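You operate a simulated robot arm through the tools that you are given. There is no shell and no other tool.

The job below is to be done with a simulated robot arm. You get a single attempt, and the scene is never put back.

Task
Print the transfer slip and drop it in the orange tray.
Fine: take it from the teal rack; use the black slip printer, put it on line and leave it so; set its lever back to free.

The check looks at the end state, three seconds after you hand in, the way a careful person would. Anything else that was tipped, shoved, dropped, spilled or broken makes it a failure.

Robot
A 7-joint arm with a four-finger gripper, fixed in place. Base frame: the origin is at the foot of the arm, x ahead of it, y to its left, z up; the work surface is at about z = 0.78. Units: m, degrees, N and s.
Its first joint turns from -69.0 to 172.0 degrees. Payload 3.67 kg.
The tool frame sits at the grasp point between the pads (the TCP): z along the fingers, y along the line on which they close. The tips reach 0.028 m beyond it. The gripper opens to 0.112 m. The gripper's body begins 0.073 m behind the TCP.
Orientation is told as [roll, pitch, yaw] about the base's x, y, z axes, in that order, counted from this pose: with the fingers straight down and closing along the base's y, the tool's x points along the base's -x, its y along +y and its z along -z.

Tools
- The arm moves only by the tool send_rows. Its argument "series" is one flat list of numbers, 7 for each row, row after row: the shift along the tool's x, y, z in m, then the turn, a rotation vector about the tool's x, y, z in degrees, then the gripper command, from -1 (shut) to 1 (fully open), values between in proportion. In form: [tx, ty, tz, wx, wy, wz, fingers, tx, ty, tz, wx, wy, wz, fingers, ...]. A call has 1 to 20 rows; each row is the pose to reach, as a shift and turn from the pose commanded when the call began, along the tool's axes at that moment. Rows are played at 5 a second. More than 0.05 m and 8.6 degrees between two rows, or a gripper value outside its range, and nothing of the call is played. A pose out of reach is approached as far as the arm can. The call stops where the force on the tool passes 40 N (or 10 N more than at its start, if that is more) or the arm is blocked; 0.2 s more then pass. The fingers move at their own pace and stop on an object; they squeeze with about 45 N. The grip force told is the motor's: it shows also when the fingers shut on nothing. Time passes only in rows, and 0.2 s behind the last, so rows that repeat a pose let the fingers close. The reply holds the time, the measured pose of the TCP, the force on the tool along the base axes, the opening and the grip force, in the units named above and with some noise, with the torque about the TCP (base axes, N m) and any sound that the robot's microphone picked up, and new pictures: "views" is both (left out), scene, wrist or none.
- Cameras (640 x 400 px; columns grow to the right, rows downward): "scene" is fixed at [0.0465, 0.4981, 1.6605]; the picture's right is [-0.76, -0.65, 0.00], its down [-0.34, 0.39, -0.86] and it looks along [0.56, -0.65, -0.51] (base axes); focal length 350 px, centre (320, 200). "wrist" rides on the gripper at [0.06, -0.018, -0.104] in the tool frame; the picture's right is [0.29, 0.96, 0.00], its down [-0.80, 0.24, -0.55] and it looks along [-0.53, 0.16, 0.83] (tool axes); focal length 234 px, centre (320, 200). There is no depth. A picture from a camera that has moved, and an enlarged one, comes with that camera's place and axes in the base frame and with its lens. The place of the scene camera against the robot may be out by one fixed shift of up to 0.012 m in any direction.
- lift_body(by): slides the trunk up (or, below 0, down) by that many m; the arm rides with it, the base frame stays. It gives what a move gives, with no picture.
- zoom(camera, box): a new picture of the part [left, top, right, bottom] of that camera's present view, enlarged. It takes no simulated time.
- finish_job(): hands the job in; it is judged then, once.

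Places have to be worked out from the pictures, the camera data and where the tool is seen. Open the gripper and draw the arm clear of the work before you hand the job in, unless the task says otherwise.

The tools are called after ">>>" as a command line: name --argument value ..., lists and objects as JSON in quotes. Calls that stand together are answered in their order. send_rows: Moves the arm, as the interface text tells. Its arguments: {"type":"object","properties":{"series":{"type":"array","items":{"type":"number"}},"views":{"type":"string","enum":["both","scene","wrist","none"]}},"required":["series"]} The other tools are called the same way: lift_body (by) slides the trunk up or down; zoom (camera, box) takes an enlarged picture of a part of a camera's view; finish_job () hands the job in.

At the start:

```text
t: 0.0
position: [0.5943, -0.4308, 1.2219]
ee_rot: [0.0, 0.0, 0.0]
force: [-0.3, 0.3, 0.1]
moment: [0.0, 0.03, 0.02]
gripper_width: 0.112
finger_force: 0.1
trunk travel left (down, up): [-0.65, 0.19]
```

scene: 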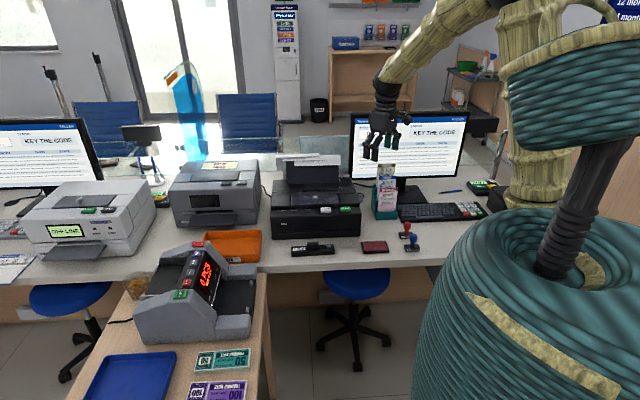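
wrist: 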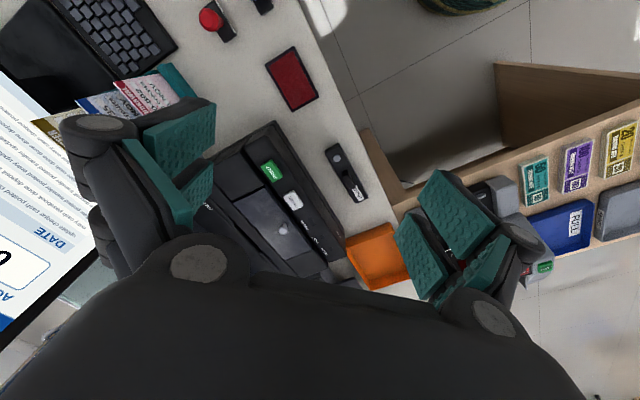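

I'll look closely at the scene first: the printers, the rack, the tray.

>>> zoom --camera "scene" --box '[260, 140, 420, 260]'

>>> zoom --camera "scene" --box '[160, 140, 280, 280]'

>>> zoom --camera "wrist" --box '[80, 60, 420, 300]'

>>> zoom --camera "scene" --box '[340, 150, 500, 260]'

>>> zoom --camera "scene" --box '[0, 150, 180, 280]'

```text
3.33 times, centred on (340, 200) of scene
camera zoom: at [0.0465, 0.4981, 1.6605], right [-0.76, -0.65, 0.0], down [-0.34, 0.39, -0.86], along [0.56, -0.65, -0.51], focal length 1167 px, centre (253, 200)
```

zoom: 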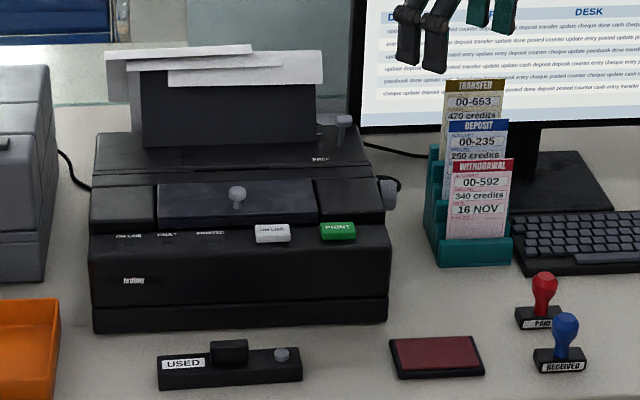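

```text
2.86 times, centred on (220, 210) of scene
camera zoom: at [0.0465, 0.4981, 1.6605], right [-0.76, -0.65, 0.0], down [-0.34, 0.39, -0.86], along [0.56, -0.65, -0.51], focal length 1000 px, centre (606, 171)
```

zoom: 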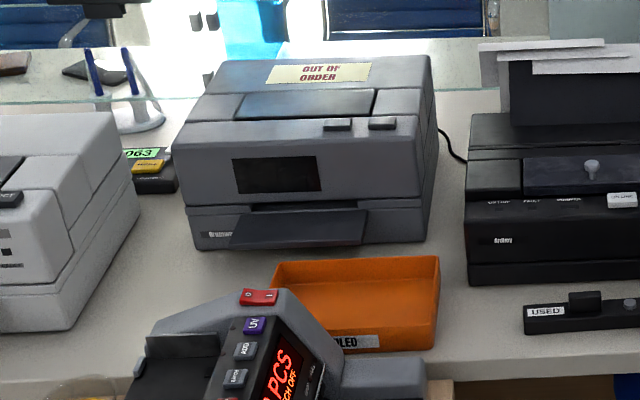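

```text
1.67 times, centred on (250, 180) of wrist
camera zoom: at [0.5317, -0.4502, 1.326], right [-0.29, 0.96, 0.0], down [0.8, 0.24, 0.55], along [0.53, 0.16, -0.83], focal length 390 px, centre (437, 233)
```

zoom: 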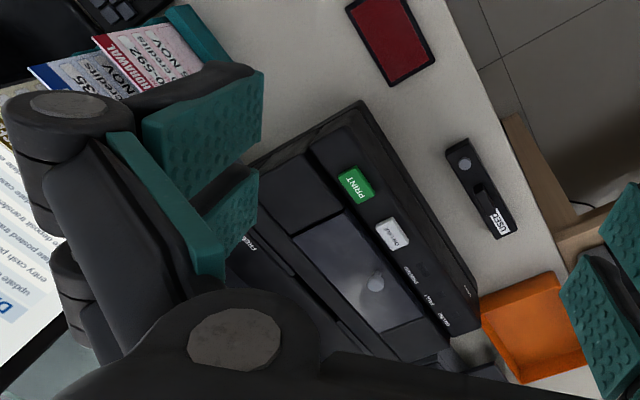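

```text
3.64 times, centred on (420, 205) of scene
camera zoom: at [0.0465, 0.4981, 1.6605], right [-0.76, -0.65, 0.0], down [-0.34, 0.39, -0.86], along [0.56, -0.65, -0.51], focal length 1273 px, centre (-44, 182)
```

zoom: 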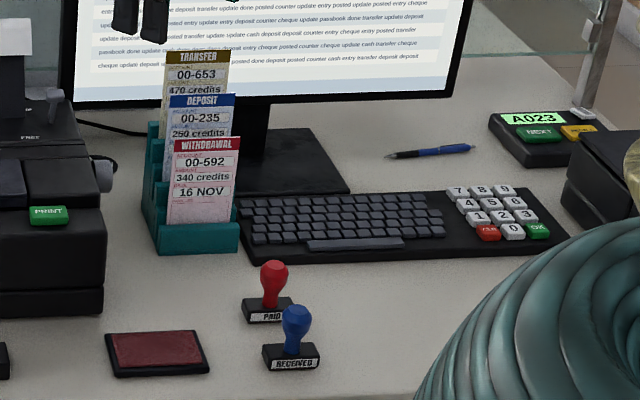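

```text
3.08 times, centred on (90, 215) of scene
camera zoom: at [0.0465, 0.4981, 1.6605], right [-0.76, -0.65, 0.0], down [-0.34, 0.39, -0.86], along [0.56, -0.65, -0.51], focal length 1077 px, centre (1028, 154)
```

zoom: 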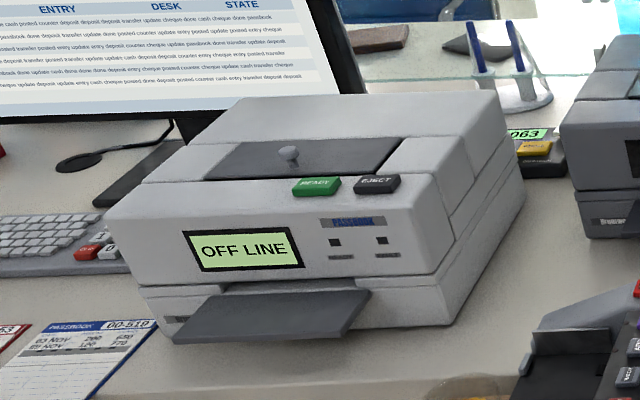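

The black printer sits to the rear with buttons ON-LINE and PRINT, and a lever near "FREE"; the transfer slip is the rearmost card in the teal rack. I'll turn the hand and bring the wrist camera over the printer for a better look, staying high.

>>> send_rows --series '[-0.02, 0.02, 0, 0, 0, 7.5, 1, -0.045, 0.045, 0, 0, 0, 15, 1, -0.07, 0.07, 0, 0, 0, 22.5, 1, -0.09, 0.09, 0, 0, 0, 30, 1, -0.11, 0.11, 0, 0, 0, 37.5, 1, -0.13, 0.13, 0, 0, 0, 45, 1, -0.13, 0.13, 0, 0, 0, 45, 1]' --views "both"

```text
t: 1.6
position: [0.723, -0.3014, 1.2218]
ee_rot: [0.1, -0.1, -45.0]
force: [0.6, 0.6, 0.3]
moment: [0.03, -0.03, -0.03]
gripper_width: 0.1121
finger_force: 0.0
trunk travel left (down, up): [-0.65, 0.19]
camera wrist: at [0.6652, -0.2725, 1.3259], right [0.48, 0.88, 0.0], down [0.73, -0.4, 0.55], along [0.49, -0.26, -0.83], focal length 234 px, centre (320, 200)
```

scene: 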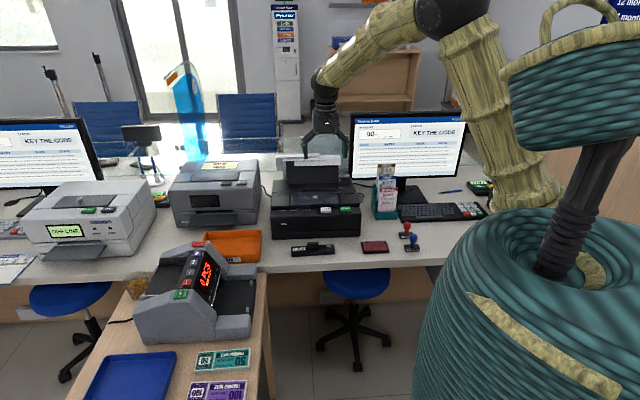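
wrist: 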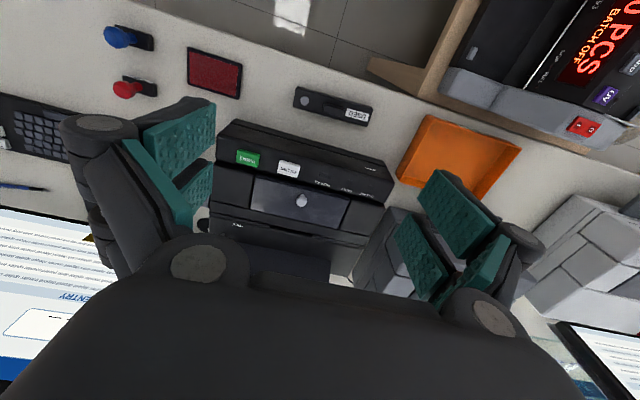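

The printer is visible; zoom in on it, the monitor, and the tray.

>>> zoom --camera "wrist" --box '[190, 100, 410, 290]'

>>> zoom --camera "scene" --box '[340, 100, 480, 190]'

>>> zoom --camera "scene" --box '[200, 220, 280, 280]'

>>> zoom --camera "scene" --box '[290, 150, 370, 210]'

>>> zoom --camera "scene" --box '[260, 190, 370, 260]'

```text
2.11 times, centred on (300, 195) of wrist
camera zoom: at [0.6652, -0.2725, 1.3259], right [0.48, 0.88, 0.0], down [0.73, -0.4, 0.55], along [0.49, -0.26, -0.83], focal length 493 px, centre (362, 210)
```

zoom: 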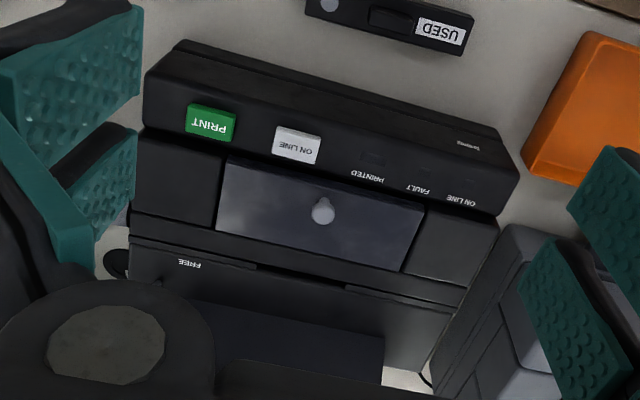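

```text
4.44 times, centred on (410, 145) of scene
camera zoom: at [0.0465, 0.4981, 1.6605], right [-0.76, -0.65, 0.0], down [-0.34, 0.39, -0.86], along [0.56, -0.65, -0.51], focal length 1556 px, centre (-80, 444)
```

zoom: 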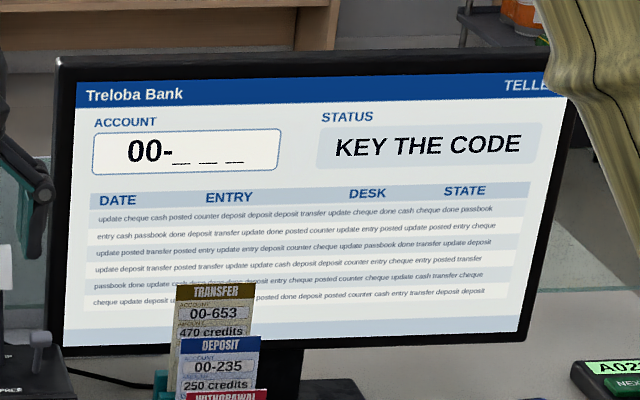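

```text
6.67 times, centred on (240, 250) of scene
camera zoom: at [0.0465, 0.4981, 1.6605], right [-0.76, -0.65, 0.0], down [-0.34, 0.39, -0.86], along [0.56, -0.65, -0.51], focal length 2334 px, centre (853, -133)
```

zoom: 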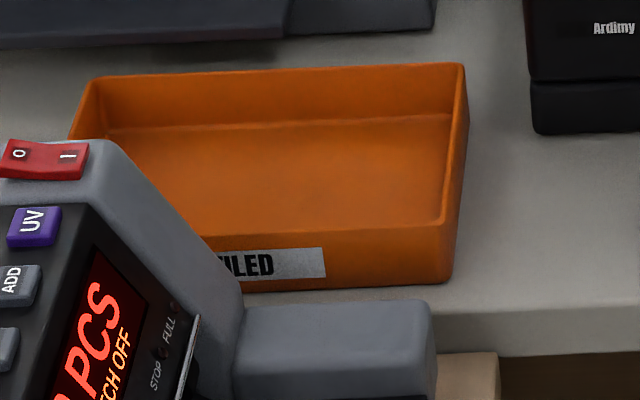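

```text
6.67 times, centred on (330, 180) of scene
camera zoom: at [0.0465, 0.4981, 1.6605], right [-0.76, -0.65, 0.0], down [-0.34, 0.39, -0.86], along [0.56, -0.65, -0.51], focal length 2334 px, centre (253, 333)
```

zoom: 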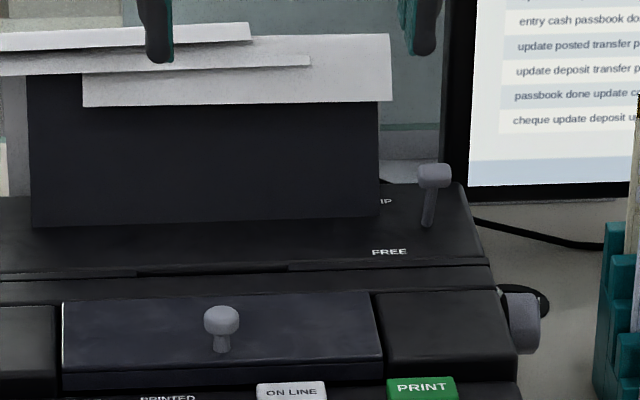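

```text
5.71 times, centred on (315, 225) of scene
camera zoom: at [0.0465, 0.4981, 1.6605], right [-0.76, -0.65, 0.0], down [-0.34, 0.39, -0.86], along [0.56, -0.65, -0.51], focal length 2001 px, centre (349, 57)
```

zoom: 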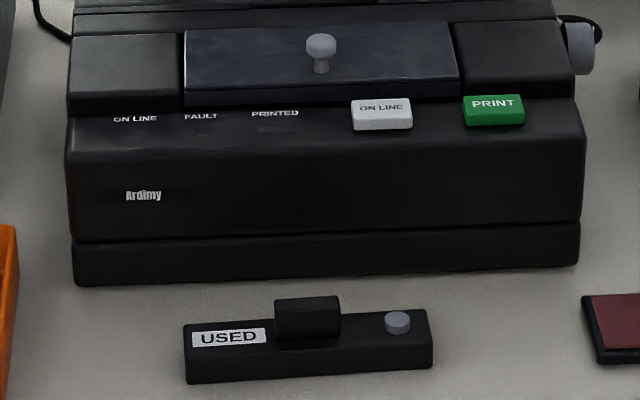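

The slot for slips is behind the lid on the printer's top, about 1.05 m deep, and the lever at its right has GRIP (rear) and FREE (front). I need to know my reach out there; test by moving outwards at a safe height.

>>> send_rows --series '[-0.04, 0, 0, 0, 0, 0, 1, -0.08, 0, 0, 0, 0, 0, 1, -0.12, 0, 0, 0, 0, 0, 1, -0.16, 0, 0, 0, 0, 0, 1, -0.2, 0, 0, 0, 0, 0, 1, -0.24, 0, 0, 0, 0, 0, 1, -0.28, 0, 0, 0, 0, 0, 1, -0.32, 0, 0, 0, 0, 0, 1, -0.34, 0, 0, 0, 0, 0, 1, -0.34, 0, 0, 0, 0, 0, 1]' --views "both"

```text
t: 3.8
position: [0.9646, -0.5421, 1.2218]
ee_rot: [0.1, -0.1, -45.0]
force: [-0.2, 1.0, -0.1]
moment: [-0.06, -0.01, -0.02]
gripper_width: 0.1119
finger_force: 0.1
trunk travel left (down, up): [-0.65, 0.19]
camera wrist: at [0.9065, -0.5124, 1.3254], right [0.47, 0.88, 0.0], down [0.73, -0.39, 0.55], along [0.49, -0.26, -0.83], focal length 234 px, centre (320, 200)
```

scene: 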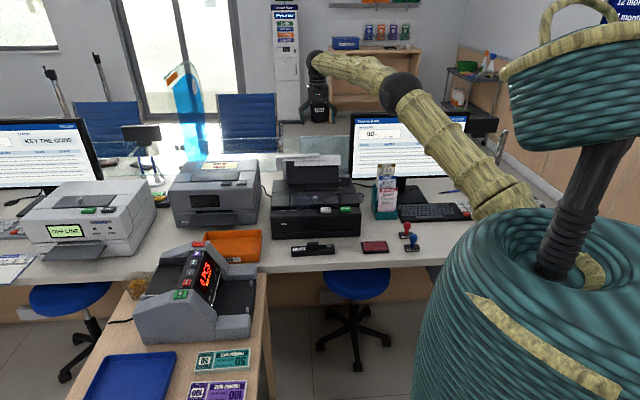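
wrist: 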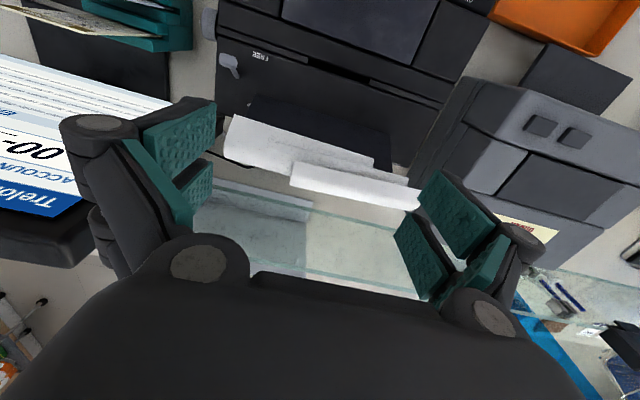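

Reach is fine at this height (1.106 m). Zoom on the printer top from here: slot, lever and rack.

>>> zoom --camera "wrist" --box '[190, 0, 480, 180]'

>>> zoom --camera "wrist" --box '[200, 40, 300, 110]'

>>> zoom --camera "wrist" --box '[0, 0, 240, 120]'

```text
2.21 times, centred on (335, 90) of wrist
camera zoom: at [0.9065, -0.5124, 1.3254], right [0.47, 0.88, 0.0], down [0.73, -0.39, 0.55], along [0.49, -0.26, -0.83], focal length 517 px, centre (287, 443)
```

zoom: 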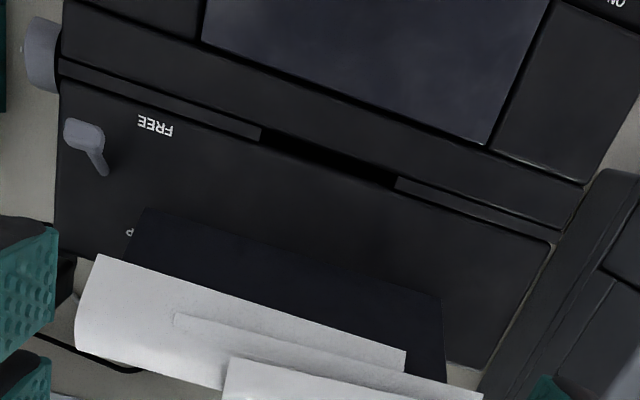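

```text
5.71 times, centred on (250, 75) of wrist
camera zoom: at [0.9065, -0.5124, 1.3254], right [0.47, 0.88, 0.0], down [0.73, -0.39, 0.55], along [0.49, -0.26, -0.83], focal length 1338 px, centre (720, 914)
```

zoom: 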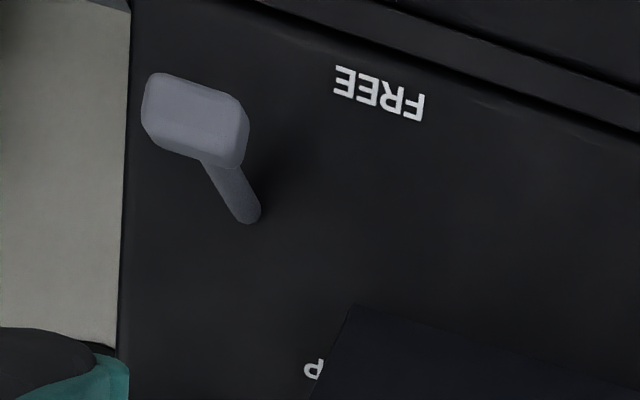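

```text
2.67 times, centred on (120, 60) of wrist
camera zoom: at [0.9065, -0.5124, 1.3254], right [0.47, 0.88, 0.0], down [0.73, -0.39, 0.55], along [0.49, -0.26, -0.83], focal length 624 px, centre (853, 573)
```

zoom: 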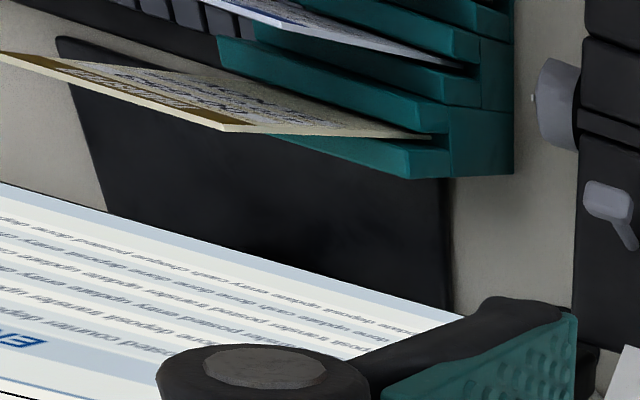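

Slot: e≈1.03 deep, a≈-0.32 across, top z≈0.91; transfer slip: e≈1.07, a≈0.016, top z≈1.00. The lever leans forward, so it is at FREE. I now back off, turn the hand so the fingers close along the depth direction, and move in front of the rack.

>>> send_rows --series '[0.0096, -0.026, 0, 0, 0, -7.5, 1, 0.019, -0.0525, 0, 0, 0, -15, 1, 0.029, -0.079, 0, 0, 0, -22.5, 1, 0.038, -0.105, 0, 0, 0, -30, 1, 0.048, -0.131, 0, 0, 0, -37.5, 1, 0.0575, -0.1575, 0, 0, 0, -45, 1, 0.067, -0.184, 0, 0, 0, -52.5, 1, 0.0767, -0.21, 0, 0, 0, -60, 1, 0.086, -0.236, 0, 0, 0, -67.5, 1, 0.096, -0.2625, 0, 0, 0, -75, 1, 0.105, -0.289, 0, 0, 0, -82.5, 1, 0.115, -0.315, 0, 0, 0, -90, 1, 0.115, -0.315, 0, 0, 0, -90, 1]' --views "both"

>>> zoom --camera "wrist" --box '[180, 0, 480, 250]'

```text
t: 6.6
position: [0.6625, -0.684, 1.2225]
ee_rot: [0.2, 0.0, 45.1]
force: [0.2, -0.9, 0.4]
moment: [-0.01, 0.04, 0.0]
gripper_width: 0.112
finger_force: 0.0
trunk travel left (down, up): [-0.65, 0.19]
camera wrist: at [0.6302, -0.7395, 1.3257], right [-0.88, 0.47, 0.0], down [0.39, 0.73, 0.55], along [0.26, 0.49, -0.83], focal length 234 px, centre (320, 200)
```

scene: 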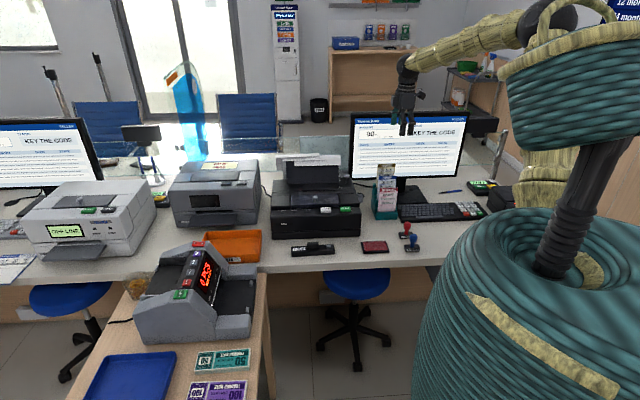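
wrist: 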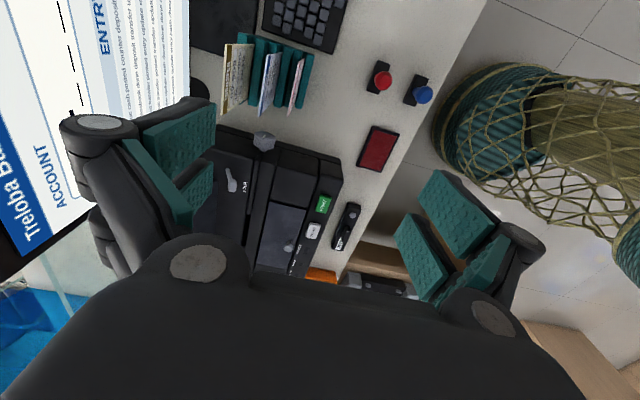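

```text
1.60 times, centred on (330, 125) of wrist
camera zoom: at [0.6302, -0.7395, 1.3257], right [-0.88, 0.47, 0.0], down [0.39, 0.73, 0.55], along [0.26, 0.49, -0.83], focal length 375 px, centre (304, 320)
```

zoom: 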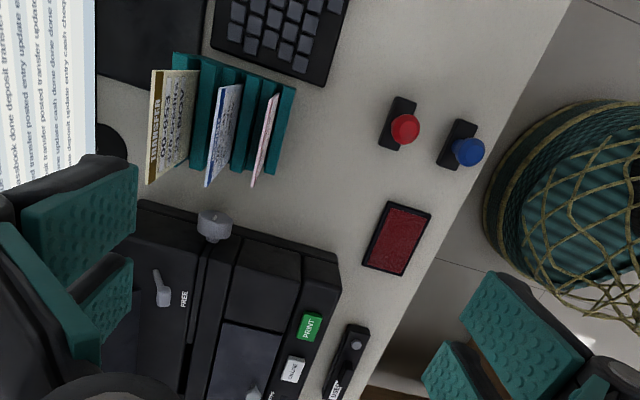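

The hand is oriented. The slip leans slightly back (~6°), top centre ≈ (e 1.073, a 0.006, z 1.00). I move out above it, still high, with the fingers partly closed.

>>> send_rows --series '[-0.002, -0.03, 0, 0, 0, 0, -0.1, -0.004, -0.06, 0, 0, 0, 0, -0.1, -0.006, -0.09, 0, 0, 0, 0, -0.1, -0.007, -0.119, 0, 0, 0, 0, -0.1, -0.007, -0.119, 0, 0, 0, 0, -0.1]' --views "none"

>>> lift_body --by -0.1

>>> send_rows --series '[0, 0, 0, 0, 0, 0, -0.1]' --views "both"

>>> zoom --camera "wrist" --box '[180, 60, 440, 260]'

>>> zoom --camera "scene" --box '[350, 110, 430, 230]'

```text
t: 7.8
position: [0.7479, -0.764, 1.2245]
ee_rot: [0.0, 0.0, 45.0]
force: [-0.5, -0.9, -0.3]
moment: [0.0, -0.02, 0.02]
gripper_width: 0.0505
finger_force: 0.1
trunk travel left (down, up): [-0.65, 0.19]
```

```text
t: 9.1
position: [0.7497, -0.7632, 1.1233]
ee_rot: [0.0, 0.0, 45.0]
force: [0.5, 0.3, -0.3]
moment: [0.02, 0.02, -0.01]
gripper_width: 0.0504
finger_force: 0.1
trunk travel left (down, up): [-0.55, 0.29]
```

```text
t: 9.5
position: [0.7487, -0.7628, 1.1214]
ee_rot: [0.0, 0.0, 45.0]
force: [0.3, 0.0, 0.7]
moment: [0.02, 0.0, 0.0]
gripper_width: 0.0506
finger_force: 0.1
trunk travel left (down, up): [-0.55, 0.29]
camera wrist: at [0.7174, -0.8188, 1.2264], right [-0.88, 0.47, 0.0], down [0.39, 0.73, 0.55], along [0.26, 0.49, -0.83], focal length 234 px, centre (320, 200)
```

scene: 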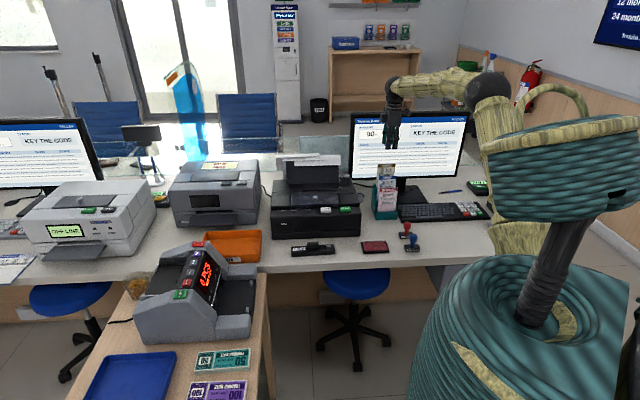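
wrist: 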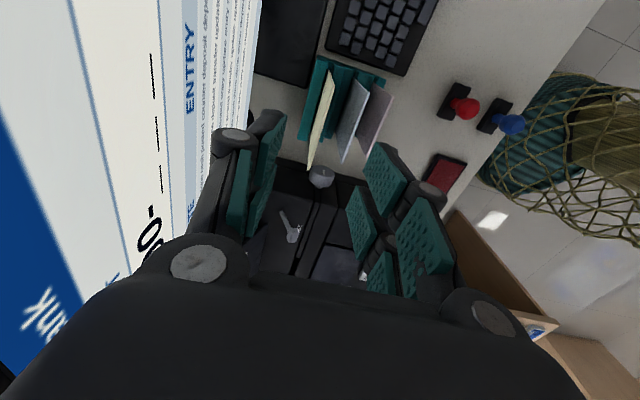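

```text
2.00 times, centred on (310, 160) of wrist
camera zoom: at [0.7174, -0.8188, 1.2264], right [-0.88, 0.47, 0.0], down [0.39, 0.73, 0.55], along [0.26, 0.49, -0.83], focal length 468 px, centre (340, 280)
```

zoom: 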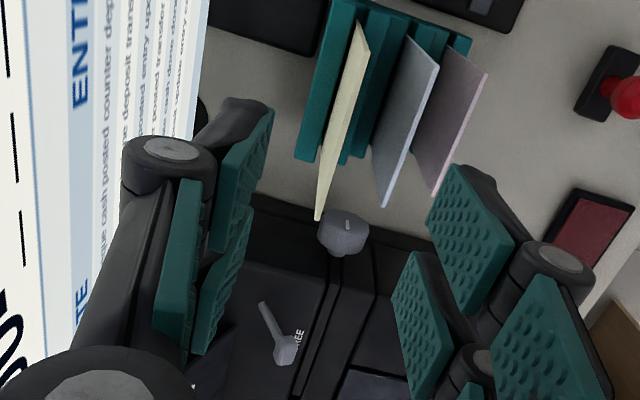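

```text
3.33 times, centred on (390, 170) of scene
camera zoom: at [0.0465, 0.4981, 1.6605], right [-0.76, -0.65, 0.0], down [-0.34, 0.39, -0.86], along [0.56, -0.65, -0.51], focal length 1167 px, centre (87, 300)
```

zoom: 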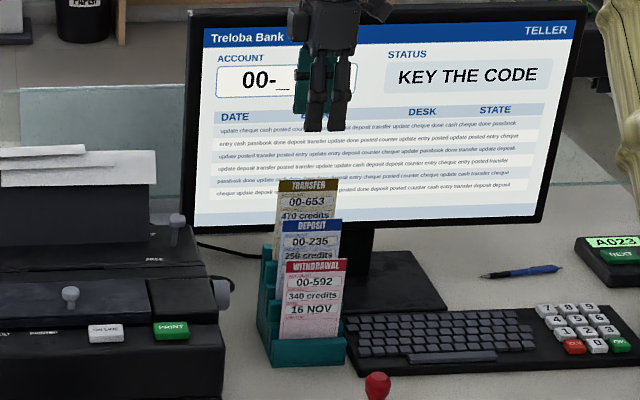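

Refined from two views: slip top at about (e 1.067, a 0.0095, z ≈1.015), lean ~6°; deposit slip top ≈ (e 1.029, z 0.978). I tilt the tool to match the lean, narrow the opening and lower the trunk to just above the slip.

>>> send_rows --series '[0, 0.001, 0, -3, 0, 0, -0.3, 0, 0.002, 0, -6, 0, 0, -0.36, 0, 0.002, 0, -6, 0, 0, -0.36]' --views "none"

>>> lift_body --by -0.065

>>> send_rows --series '[0, 0, 0, 0, 0, 0, -0.36]' --views "both"

>>> zoom --camera "wrist" --box '[180, 60, 440, 260]'

>>> zoom --camera "scene" --box '[360, 120, 420, 220]'

```text
t: 10.3
position: [0.7502, -0.7615, 1.1232]
ee_rot: [6.0, -0.1, 44.9]
force: [-0.3, 1.0, 0.4]
moment: [0.01, 0.02, -0.03]
gripper_width: 0.0355
finger_force: 0.0
trunk travel left (down, up): [-0.55, 0.29]
```

```text
t: 11.4
position: [0.7468, -0.7608, 1.0584]
ee_rot: [6.1, 0.1, 45.0]
force: [-0.9, -0.1, -0.6]
moment: [-0.04, 0.0, -0.02]
gripper_width: 0.0359
finger_force: 0.1
trunk travel left (down, up): [-0.485, 0.355]
```

```text
t: 11.8
position: [0.7477, -0.7623, 1.0577]
ee_rot: [6.1, 0.0, 45.0]
force: [0.0, 0.6, -0.1]
moment: [-0.02, 0.01, 0.0]
gripper_width: 0.0354
finger_force: 0.0
trunk travel left (down, up): [-0.485, 0.355]
camera wrist: at [0.7238, -0.8247, 1.159], right [-0.88, 0.47, 0.1], down [0.44, 0.69, 0.58], along [0.2, 0.55, -0.81], focal length 234 px, centre (320, 200)
```

scene: 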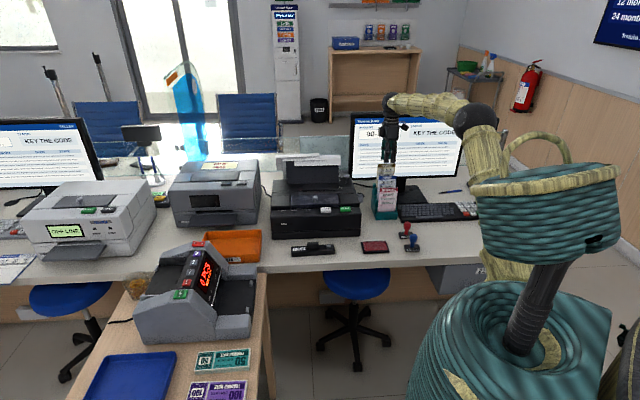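
wrist: 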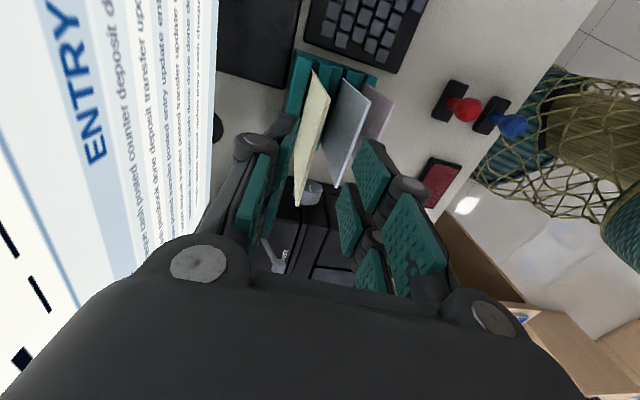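

```text
2.00 times, centred on (310, 160) of wrist
camera zoom: at [0.7238, -0.8247, 1.159], right [-0.88, 0.47, 0.1], down [0.44, 0.69, 0.58], along [0.2, 0.55, -0.81], focal length 468 px, centre (340, 280)
```

zoom: 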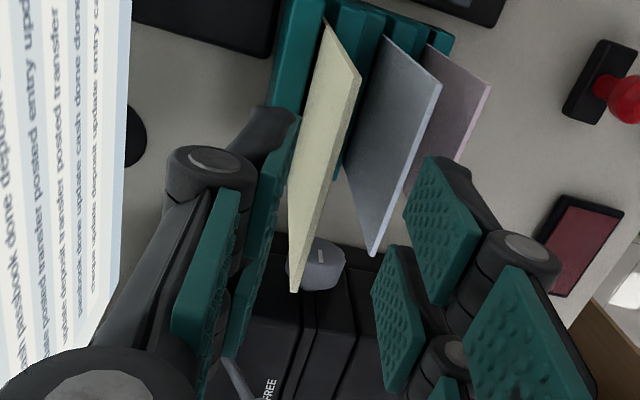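

```text
4.00 times, centred on (390, 170) of scene
camera zoom: at [0.0465, 0.4981, 1.6605], right [-0.76, -0.65, 0.0], down [-0.34, 0.39, -0.86], along [0.56, -0.65, -0.51], focal length 1401 px, centre (40, 320)
```

zoom: 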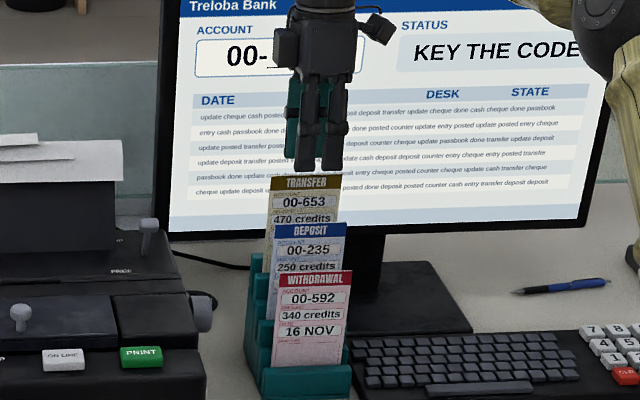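

The fingers straddle the slip nicely. Going down ~6 cm along the tool to put the pads around its top 4–5 cm, checking before closing.

>>> send_rows --series '[0, -0.001, 0.015, 0, 0, 0, -0.36, -0.001, -0.0025, 0.03, 0, 0, 0, -0.36, -0.0015, -0.0035, 0.045, 0, 0, 0, -0.36, -0.0015, -0.0045, 0.06, 0, 0, 0, -0.36, -0.0015, -0.0045, 0.06, 0, 0, 0, -0.36]' --views "both"

>>> zoom --camera "wrist" --box '[180, 60, 440, 260]'

>>> zoom --camera "scene" --box '[360, 120, 420, 220]'

```text
t: 13.0
position: [0.7476, -0.7599, 0.9989]
ee_rot: [6.1, 0.0, 44.9]
force: [-0.2, 0.4, 0.7]
moment: [-0.02, 0.02, 0.03]
gripper_width: 0.0357
finger_force: 0.0
trunk travel left (down, up): [-0.485, 0.355]
camera wrist: at [0.724, -0.8223, 1.0997], right [-0.88, 0.47, 0.1], down [0.44, 0.69, 0.58], along [0.2, 0.55, -0.81], focal length 234 px, centre (320, 200)
```

scene: 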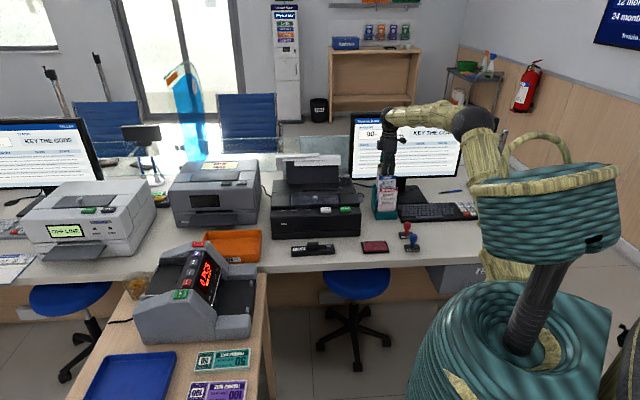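
wrist: 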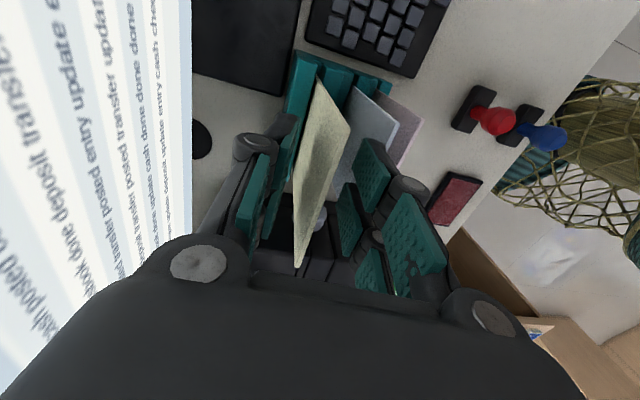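

```text
2.00 times, centred on (310, 160) of wrist
camera zoom: at [0.724, -0.8223, 1.0997], right [-0.88, 0.47, 0.1], down [0.44, 0.69, 0.58], along [0.2, 0.55, -0.81], focal length 468 px, centre (340, 280)
```

zoom: 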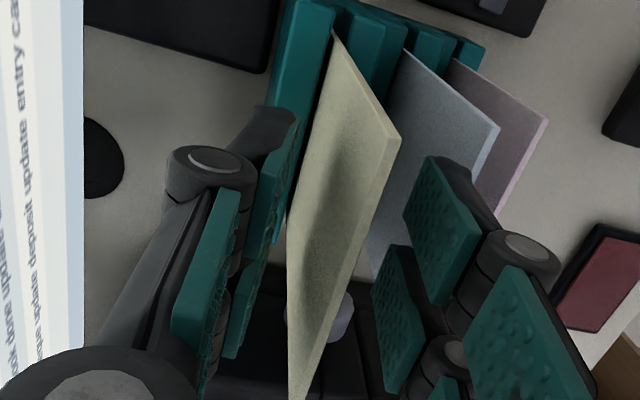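

```text
4.00 times, centred on (390, 170) of scene
camera zoom: at [0.0465, 0.4981, 1.6605], right [-0.76, -0.65, 0.0], down [-0.34, 0.39, -0.86], along [0.56, -0.65, -0.51], focal length 1401 px, centre (40, 320)
```

zoom: 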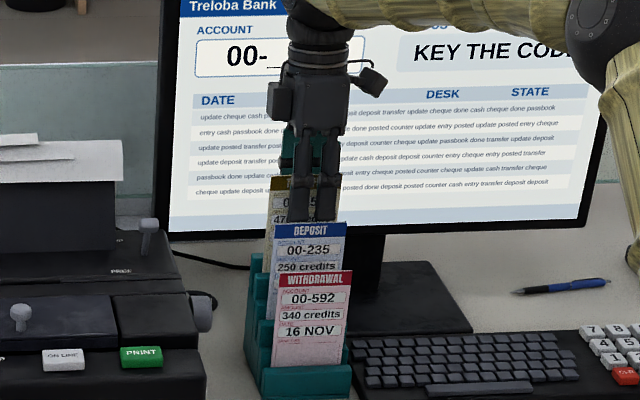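

The slip is centred between the pads and nothing is touched. Close on it.

>>> send_rows --series '[0, 0, 0, 0, 0, 0, -0.7, 0, 0, 0, 0, 0, 0, -1, 0, 0, 0, 0, 0, 0, -1, 0, 0, 0, 0, 0, 0, -1]' --views "both"

>>> zoom --camera "wrist" --box '[180, 60, 440, 260]'

>>> zoom --camera "scene" --box '[360, 120, 420, 220]'

```text
t: 14.0
position: [0.7494, -0.7609, 0.9986]
ee_rot: [6.0, -0.2, 45.1]
force: [11.5, -9.6, 2.3]
moment: [-1.21, -1.38, 0.0]
gripper_width: 0.006
finger_force: 40.4
trunk travel left (down, up): [-0.485, 0.355]
camera wrist: at [0.725, -0.824, 1.0989], right [-0.88, 0.47, 0.1], down [0.44, 0.69, 0.58], along [0.2, 0.55, -0.81], focal length 234 px, centre (320, 200)
```

scene: 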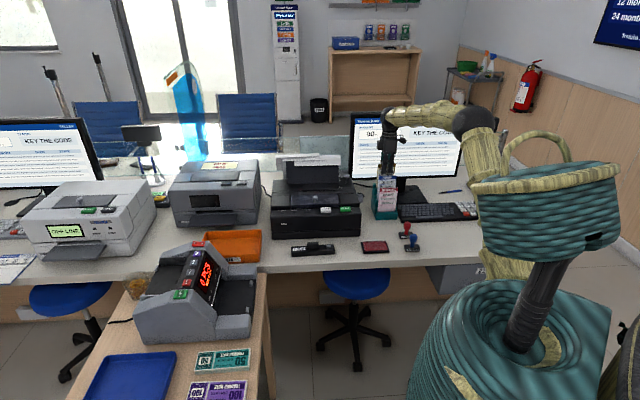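
wrist: 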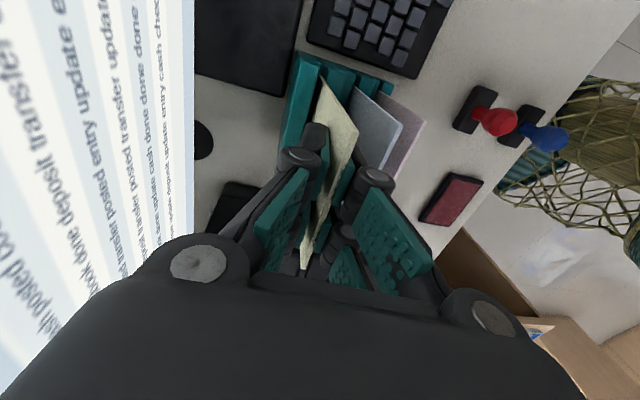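

```text
2.00 times, centred on (310, 160) of wrist
camera zoom: at [0.725, -0.824, 1.0989], right [-0.88, 0.47, 0.1], down [0.44, 0.69, 0.58], along [0.2, 0.55, -0.81], focal length 468 px, centre (340, 280)
```

zoom: 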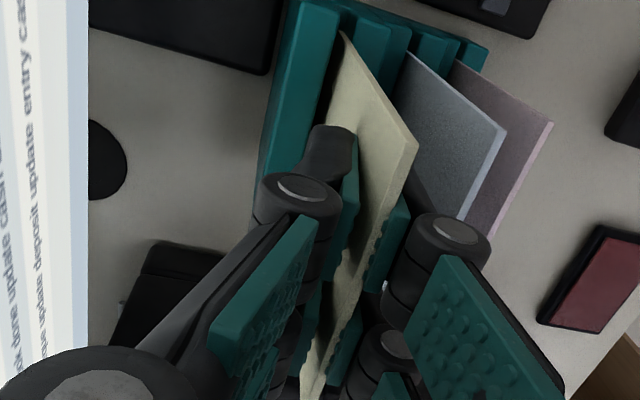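

```text
4.00 times, centred on (390, 170) of scene
camera zoom: at [0.0465, 0.4981, 1.6605], right [-0.76, -0.65, 0.0], down [-0.34, 0.39, -0.86], along [0.56, -0.65, -0.51], focal length 1401 px, centre (40, 320)
```

zoom: 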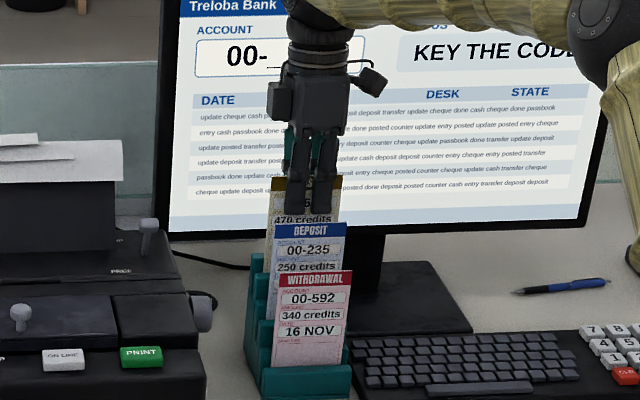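

Gripped (about 6 mm thick), with ~15 N side load toward +e from the rack. I relieve it with a small shift outward before pulling.

>>> send_rows --series '[0, -0.0015, 0, 0, 0, 0, -1, 0, -0.003, 0, 0, 0, 0, -1]' --views "none"

```text
t: 14.6
position: [0.7506, -0.7611, 0.9988]
ee_rot: [6.2, 0.0, 45.1]
force: [9.5, -8.4, 0.8]
moment: [-1.08, -1.21, 0.0]
gripper_width: 0.0059
finger_force: 40.6
trunk travel left (down, up): [-0.485, 0.355]
```

Some load remains, acting ~0.12 m below the grip, so the tilt is slightly too much. Ease the tilt by 2°.

>>> send_rows --series '[0, 0, 0, 1, 0, 0, -1, 0, 0, 0, 2, 0, 0, -1, 0, 0, 0, 2, 0, 0, -1]' --views "none"

```text
t: 15.4
position: [0.7502, -0.7608, 0.9976]
ee_rot: [4.0, 0.0, 45.0]
force: [6.3, -9.8, 3.0]
moment: [-1.22, -0.87, 0.0]
gripper_width: 0.0063
finger_force: 39.0
trunk travel left (down, up): [-0.485, 0.355]
```

Relieve a few mm more outward, then start lifting gently.

>>> send_rows --series '[0, -0.002, 0, 0, 0, 0, -1, 0, -0.004, 0, 0, 0, 0, -1]' --views "none"

>>> send_rows --series '[0, 0, -0.005, 0, 0, 0, -1, 0, 0, -0.01, 0, 0, 0, -1, 0, 0, -0.015, 0, 0, 0, -1]' --views "both"

>>> zoom --camera "scene" --box '[360, 120, 420, 220]'

```text
t: 16.0
position: [0.7533, -0.7644, 0.9965]
ee_rot: [4.1, -0.1, 45.1]
force: [2.2, -2.6, 3.7]
moment: [-0.25, -0.25, -0.03]
gripper_width: 0.0057
finger_force: 38.7
trunk travel left (down, up): [-0.485, 0.355]
```

```text
t: 16.8
position: [0.7537, -0.766, 1.0114]
ee_rot: [4.0, 0.0, 45.0]
force: [0.3, 0.5, 0.3]
moment: [-0.03, -0.03, 0.04]
gripper_width: 0.0058
finger_force: 38.7
trunk travel left (down, up): [-0.485, 0.355]
camera wrist: at [0.7262, -0.8267, 1.1136], right [-0.88, 0.47, 0.07], down [0.42, 0.7, 0.57], along [0.22, 0.53, -0.82], focal length 234 px, centre (320, 200)
```

scene: 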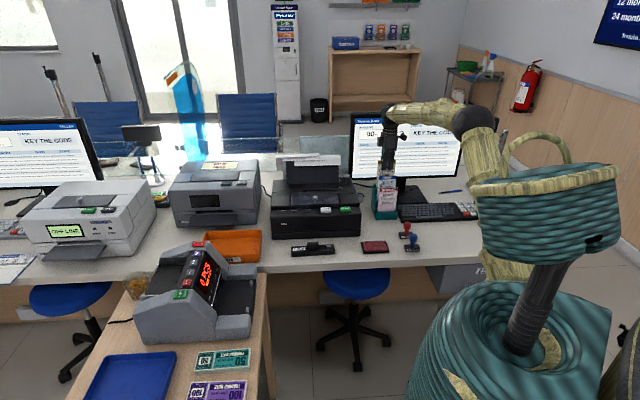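
wrist: 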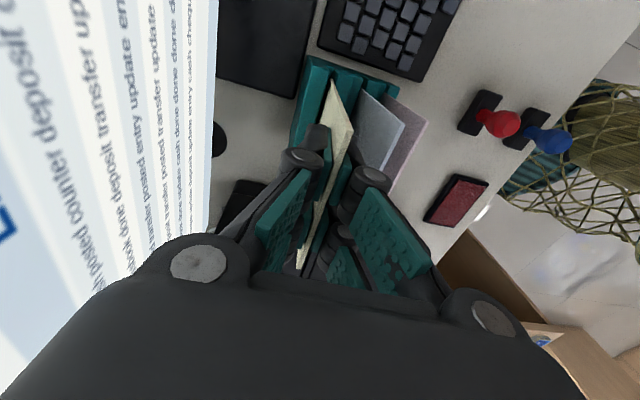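

```text
4.00 times, centred on (390, 170) of scene
camera zoom: at [0.0465, 0.4981, 1.6605], right [-0.76, -0.65, 0.0], down [-0.34, 0.39, -0.86], along [0.56, -0.65, -0.51], focal length 1401 px, centre (40, 320)
```

zoom: 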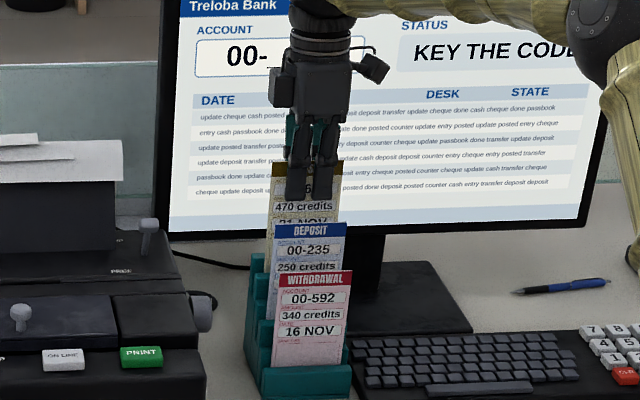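

No load now; the slip slides freely. Pull up along the tool axis until clear.

>>> send_rows --series '[0, 0, -0.02, 0, 0, 0, -1, 0, 0, -0.04, 0, 0, 0, -1, 0, 0, -0.06, 0, 0, 0, -1, 0, 0, -0.08, 0, 0, 0, -1, 0, 0, -0.1, 0, 0, 0, -1, 0, 0, -0.12, 0, 0, 0, -1, 0, 0, -0.14, 0, 0, 0, -1, 0, 0, -0.16, 0, 0, 0, -1]' --views "both"

>>> zoom --camera "scene" --box '[360, 90, 420, 220]'

>>> zoom --camera "wrist" --box '[180, 60, 440, 280]'

```text
t: 18.6
position: [0.7596, -0.7724, 1.1707]
ee_rot: [4.0, 0.0, 45.0]
force: [-0.3, -0.1, 0.4]
moment: [0.02, -0.01, 0.01]
gripper_width: 0.0061
finger_force: 38.7
trunk travel left (down, up): [-0.485, 0.355]
camera wrist: at [0.7331, -0.8328, 1.2733], right [-0.88, 0.47, 0.07], down [0.42, 0.71, 0.57], along [0.22, 0.53, -0.82], focal length 234 px, centre (320, 200)
```

scene: 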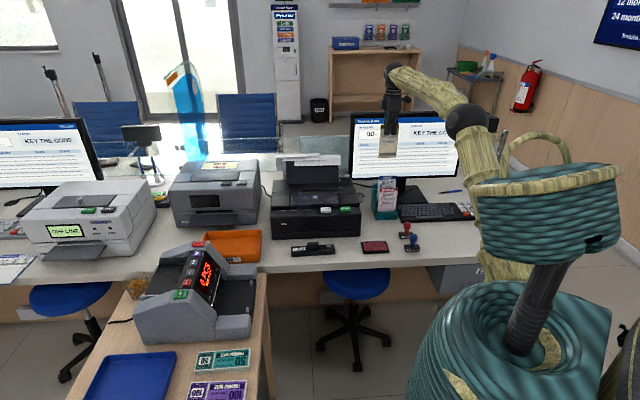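
wrist: 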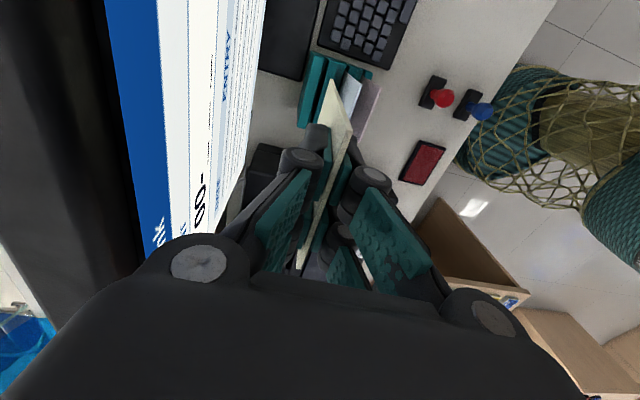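

```text
3.08 times, centred on (390, 155) of scene
camera zoom: at [0.0465, 0.4981, 1.6605], right [-0.76, -0.65, 0.0], down [-0.34, 0.39, -0.86], along [0.56, -0.65, -0.51], focal length 1077 px, centre (105, 338)
```

zoom: 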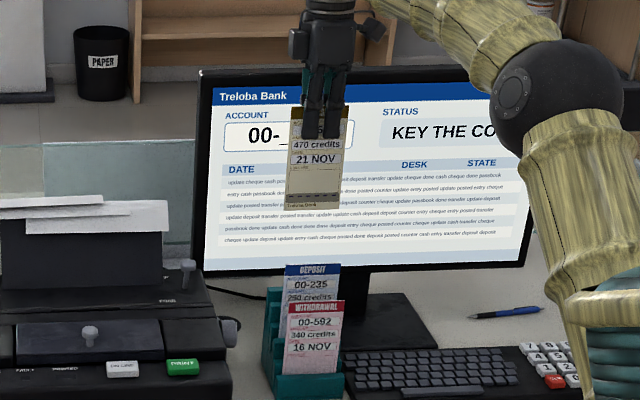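

```text
1.82 times, centred on (310, 170) of wrist
camera zoom: at [0.7331, -0.8328, 1.2733], right [-0.88, 0.47, 0.07], down [0.42, 0.71, 0.57], along [0.22, 0.53, -0.82], focal length 426 px, centre (338, 254)
```

zoom: 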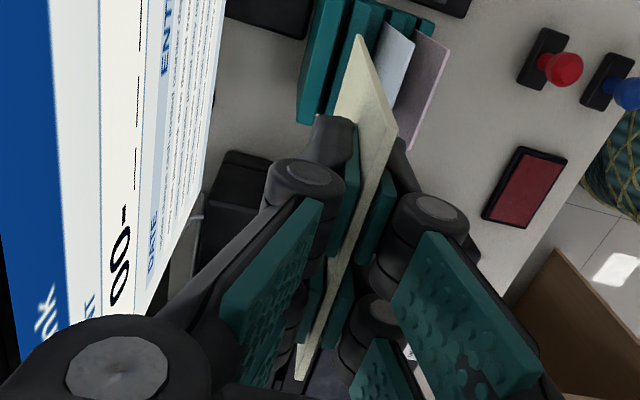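

The slip is out: ~0.147 m tall, bottom ≈0.137 m below the TCP, centred on the hand, and the other slips are undisturbed. Now bring it upright and carry it over to the printer, keeping high.

>>> send_rows --series '[0, 0.02, -0.005, 1, 0, 0, -1, -0.02, 0.04, -0.005, 2, 0, 0, -1, -0.06, 0.053, -0.005, 4, 0, 0, -1, -0.1, 0.053, -0.005, 4, 0, 0, -1, -0.14, 0.053, -0.005, 4, 0, 0, -1, -0.18, 0.053, -0.005, 4, 0, 0, -1, -0.22, 0.053, -0.005, 4, 0, 0, -1, -0.26, 0.053, -0.005, 4, 0, 0, -1, -0.3, 0.053, -0.005, 4, 0, 0, -1, -0.329, 0.053, -0.005, 4, 0, 0, -1, -0.329, 0.053, -0.005, 4, 0, 0, -1]' --views "both"

>>> zoom --camera "scene" --box '[260, 80, 380, 220]'

>>> zoom --camera "wrist" --box '[200, 40, 440, 240]'

```text
t: 21.0
position: [0.9557, -0.5031, 1.1819]
ee_rot: [0.1, -0.1, 44.9]
force: [-0.5, -0.7, 0.6]
moment: [0.02, -0.02, 0.01]
gripper_width: 0.0058
finger_force: 38.7
trunk travel left (down, up): [-0.485, 0.355]
camera wrist: at [0.9234, -0.5586, 1.2863], right [-0.88, 0.47, 0.0], down [0.39, 0.73, 0.56], along [0.26, 0.49, -0.83], focal length 234 px, centre (320, 200)
```

scene: 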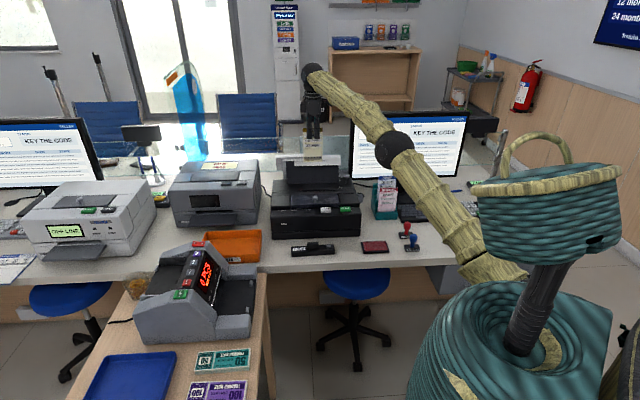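
wrist: 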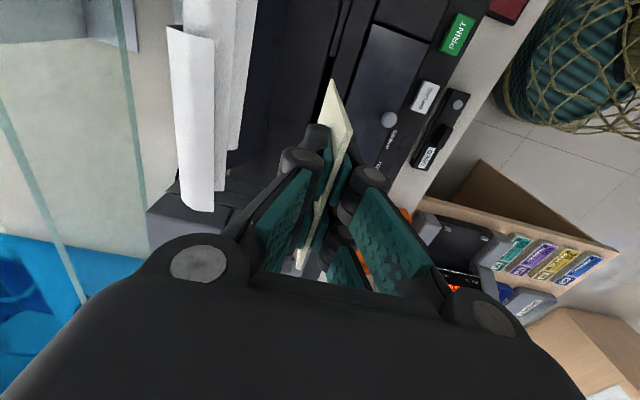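

```text
2.86 times, centred on (320, 150) of scene
camera zoom: at [0.0465, 0.4981, 1.6605], right [-0.76, -0.65, 0.0], down [-0.34, 0.39, -0.86], along [0.56, -0.65, -0.51], focal length 1000 px, centre (320, 343)
```

zoom: 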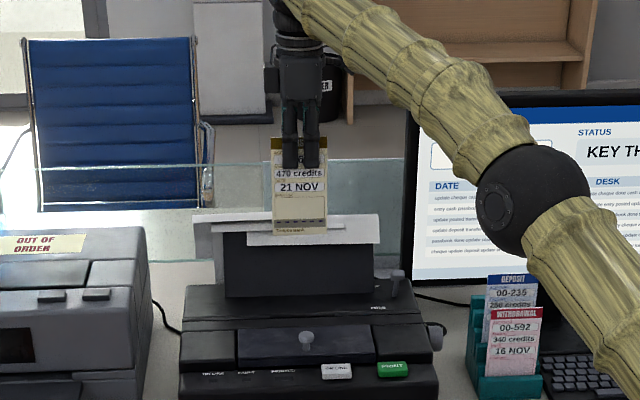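

```text
2.00 times, centred on (320, 140) of wrist
camera zoom: at [0.9234, -0.5586, 1.2863], right [-0.88, 0.47, 0.0], down [0.39, 0.73, 0.56], along [0.26, 0.49, -0.83], focal length 468 px, centre (320, 320)
```

zoom: 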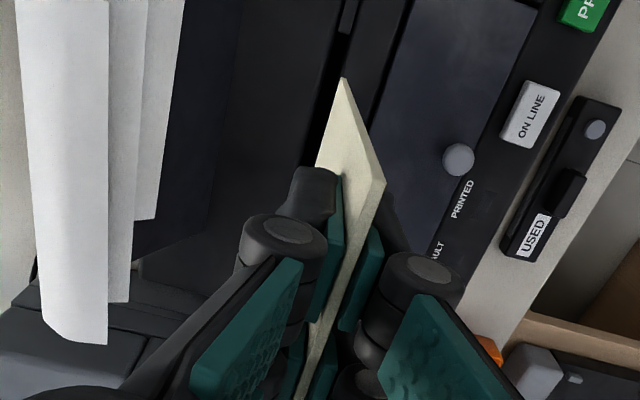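

Over the slot now: TCP e 1.0315, a -0.32. I'll zoom closely on the slot area beyond the slip's lower corner.

>>> zoom --camera "wrist" --box '[290, 0, 370, 100]'

>>> zoom --camera "scene" --box '[270, 170, 370, 230]'

```text
4.00 times, centred on (330, 50) of wrist
camera zoom: at [0.9234, -0.5586, 1.2863], right [-0.88, 0.47, 0.0], down [0.39, 0.73, 0.56], along [0.26, 0.49, -0.83], focal length 937 px, centre (280, 800)
```

zoom: 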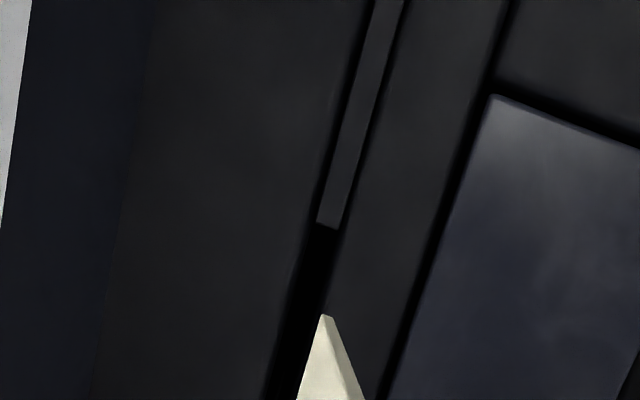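

```text
6.40 times, centred on (320, 200) of scene
camera zoom: at [0.0465, 0.4981, 1.6605], right [-0.76, -0.65, 0.0], down [-0.34, 0.39, -0.86], along [0.56, -0.65, -0.51], focal length 2241 px, centre (320, 200)
```

zoom: 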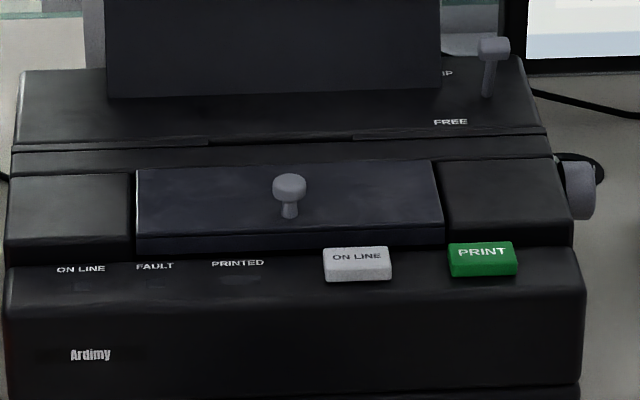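

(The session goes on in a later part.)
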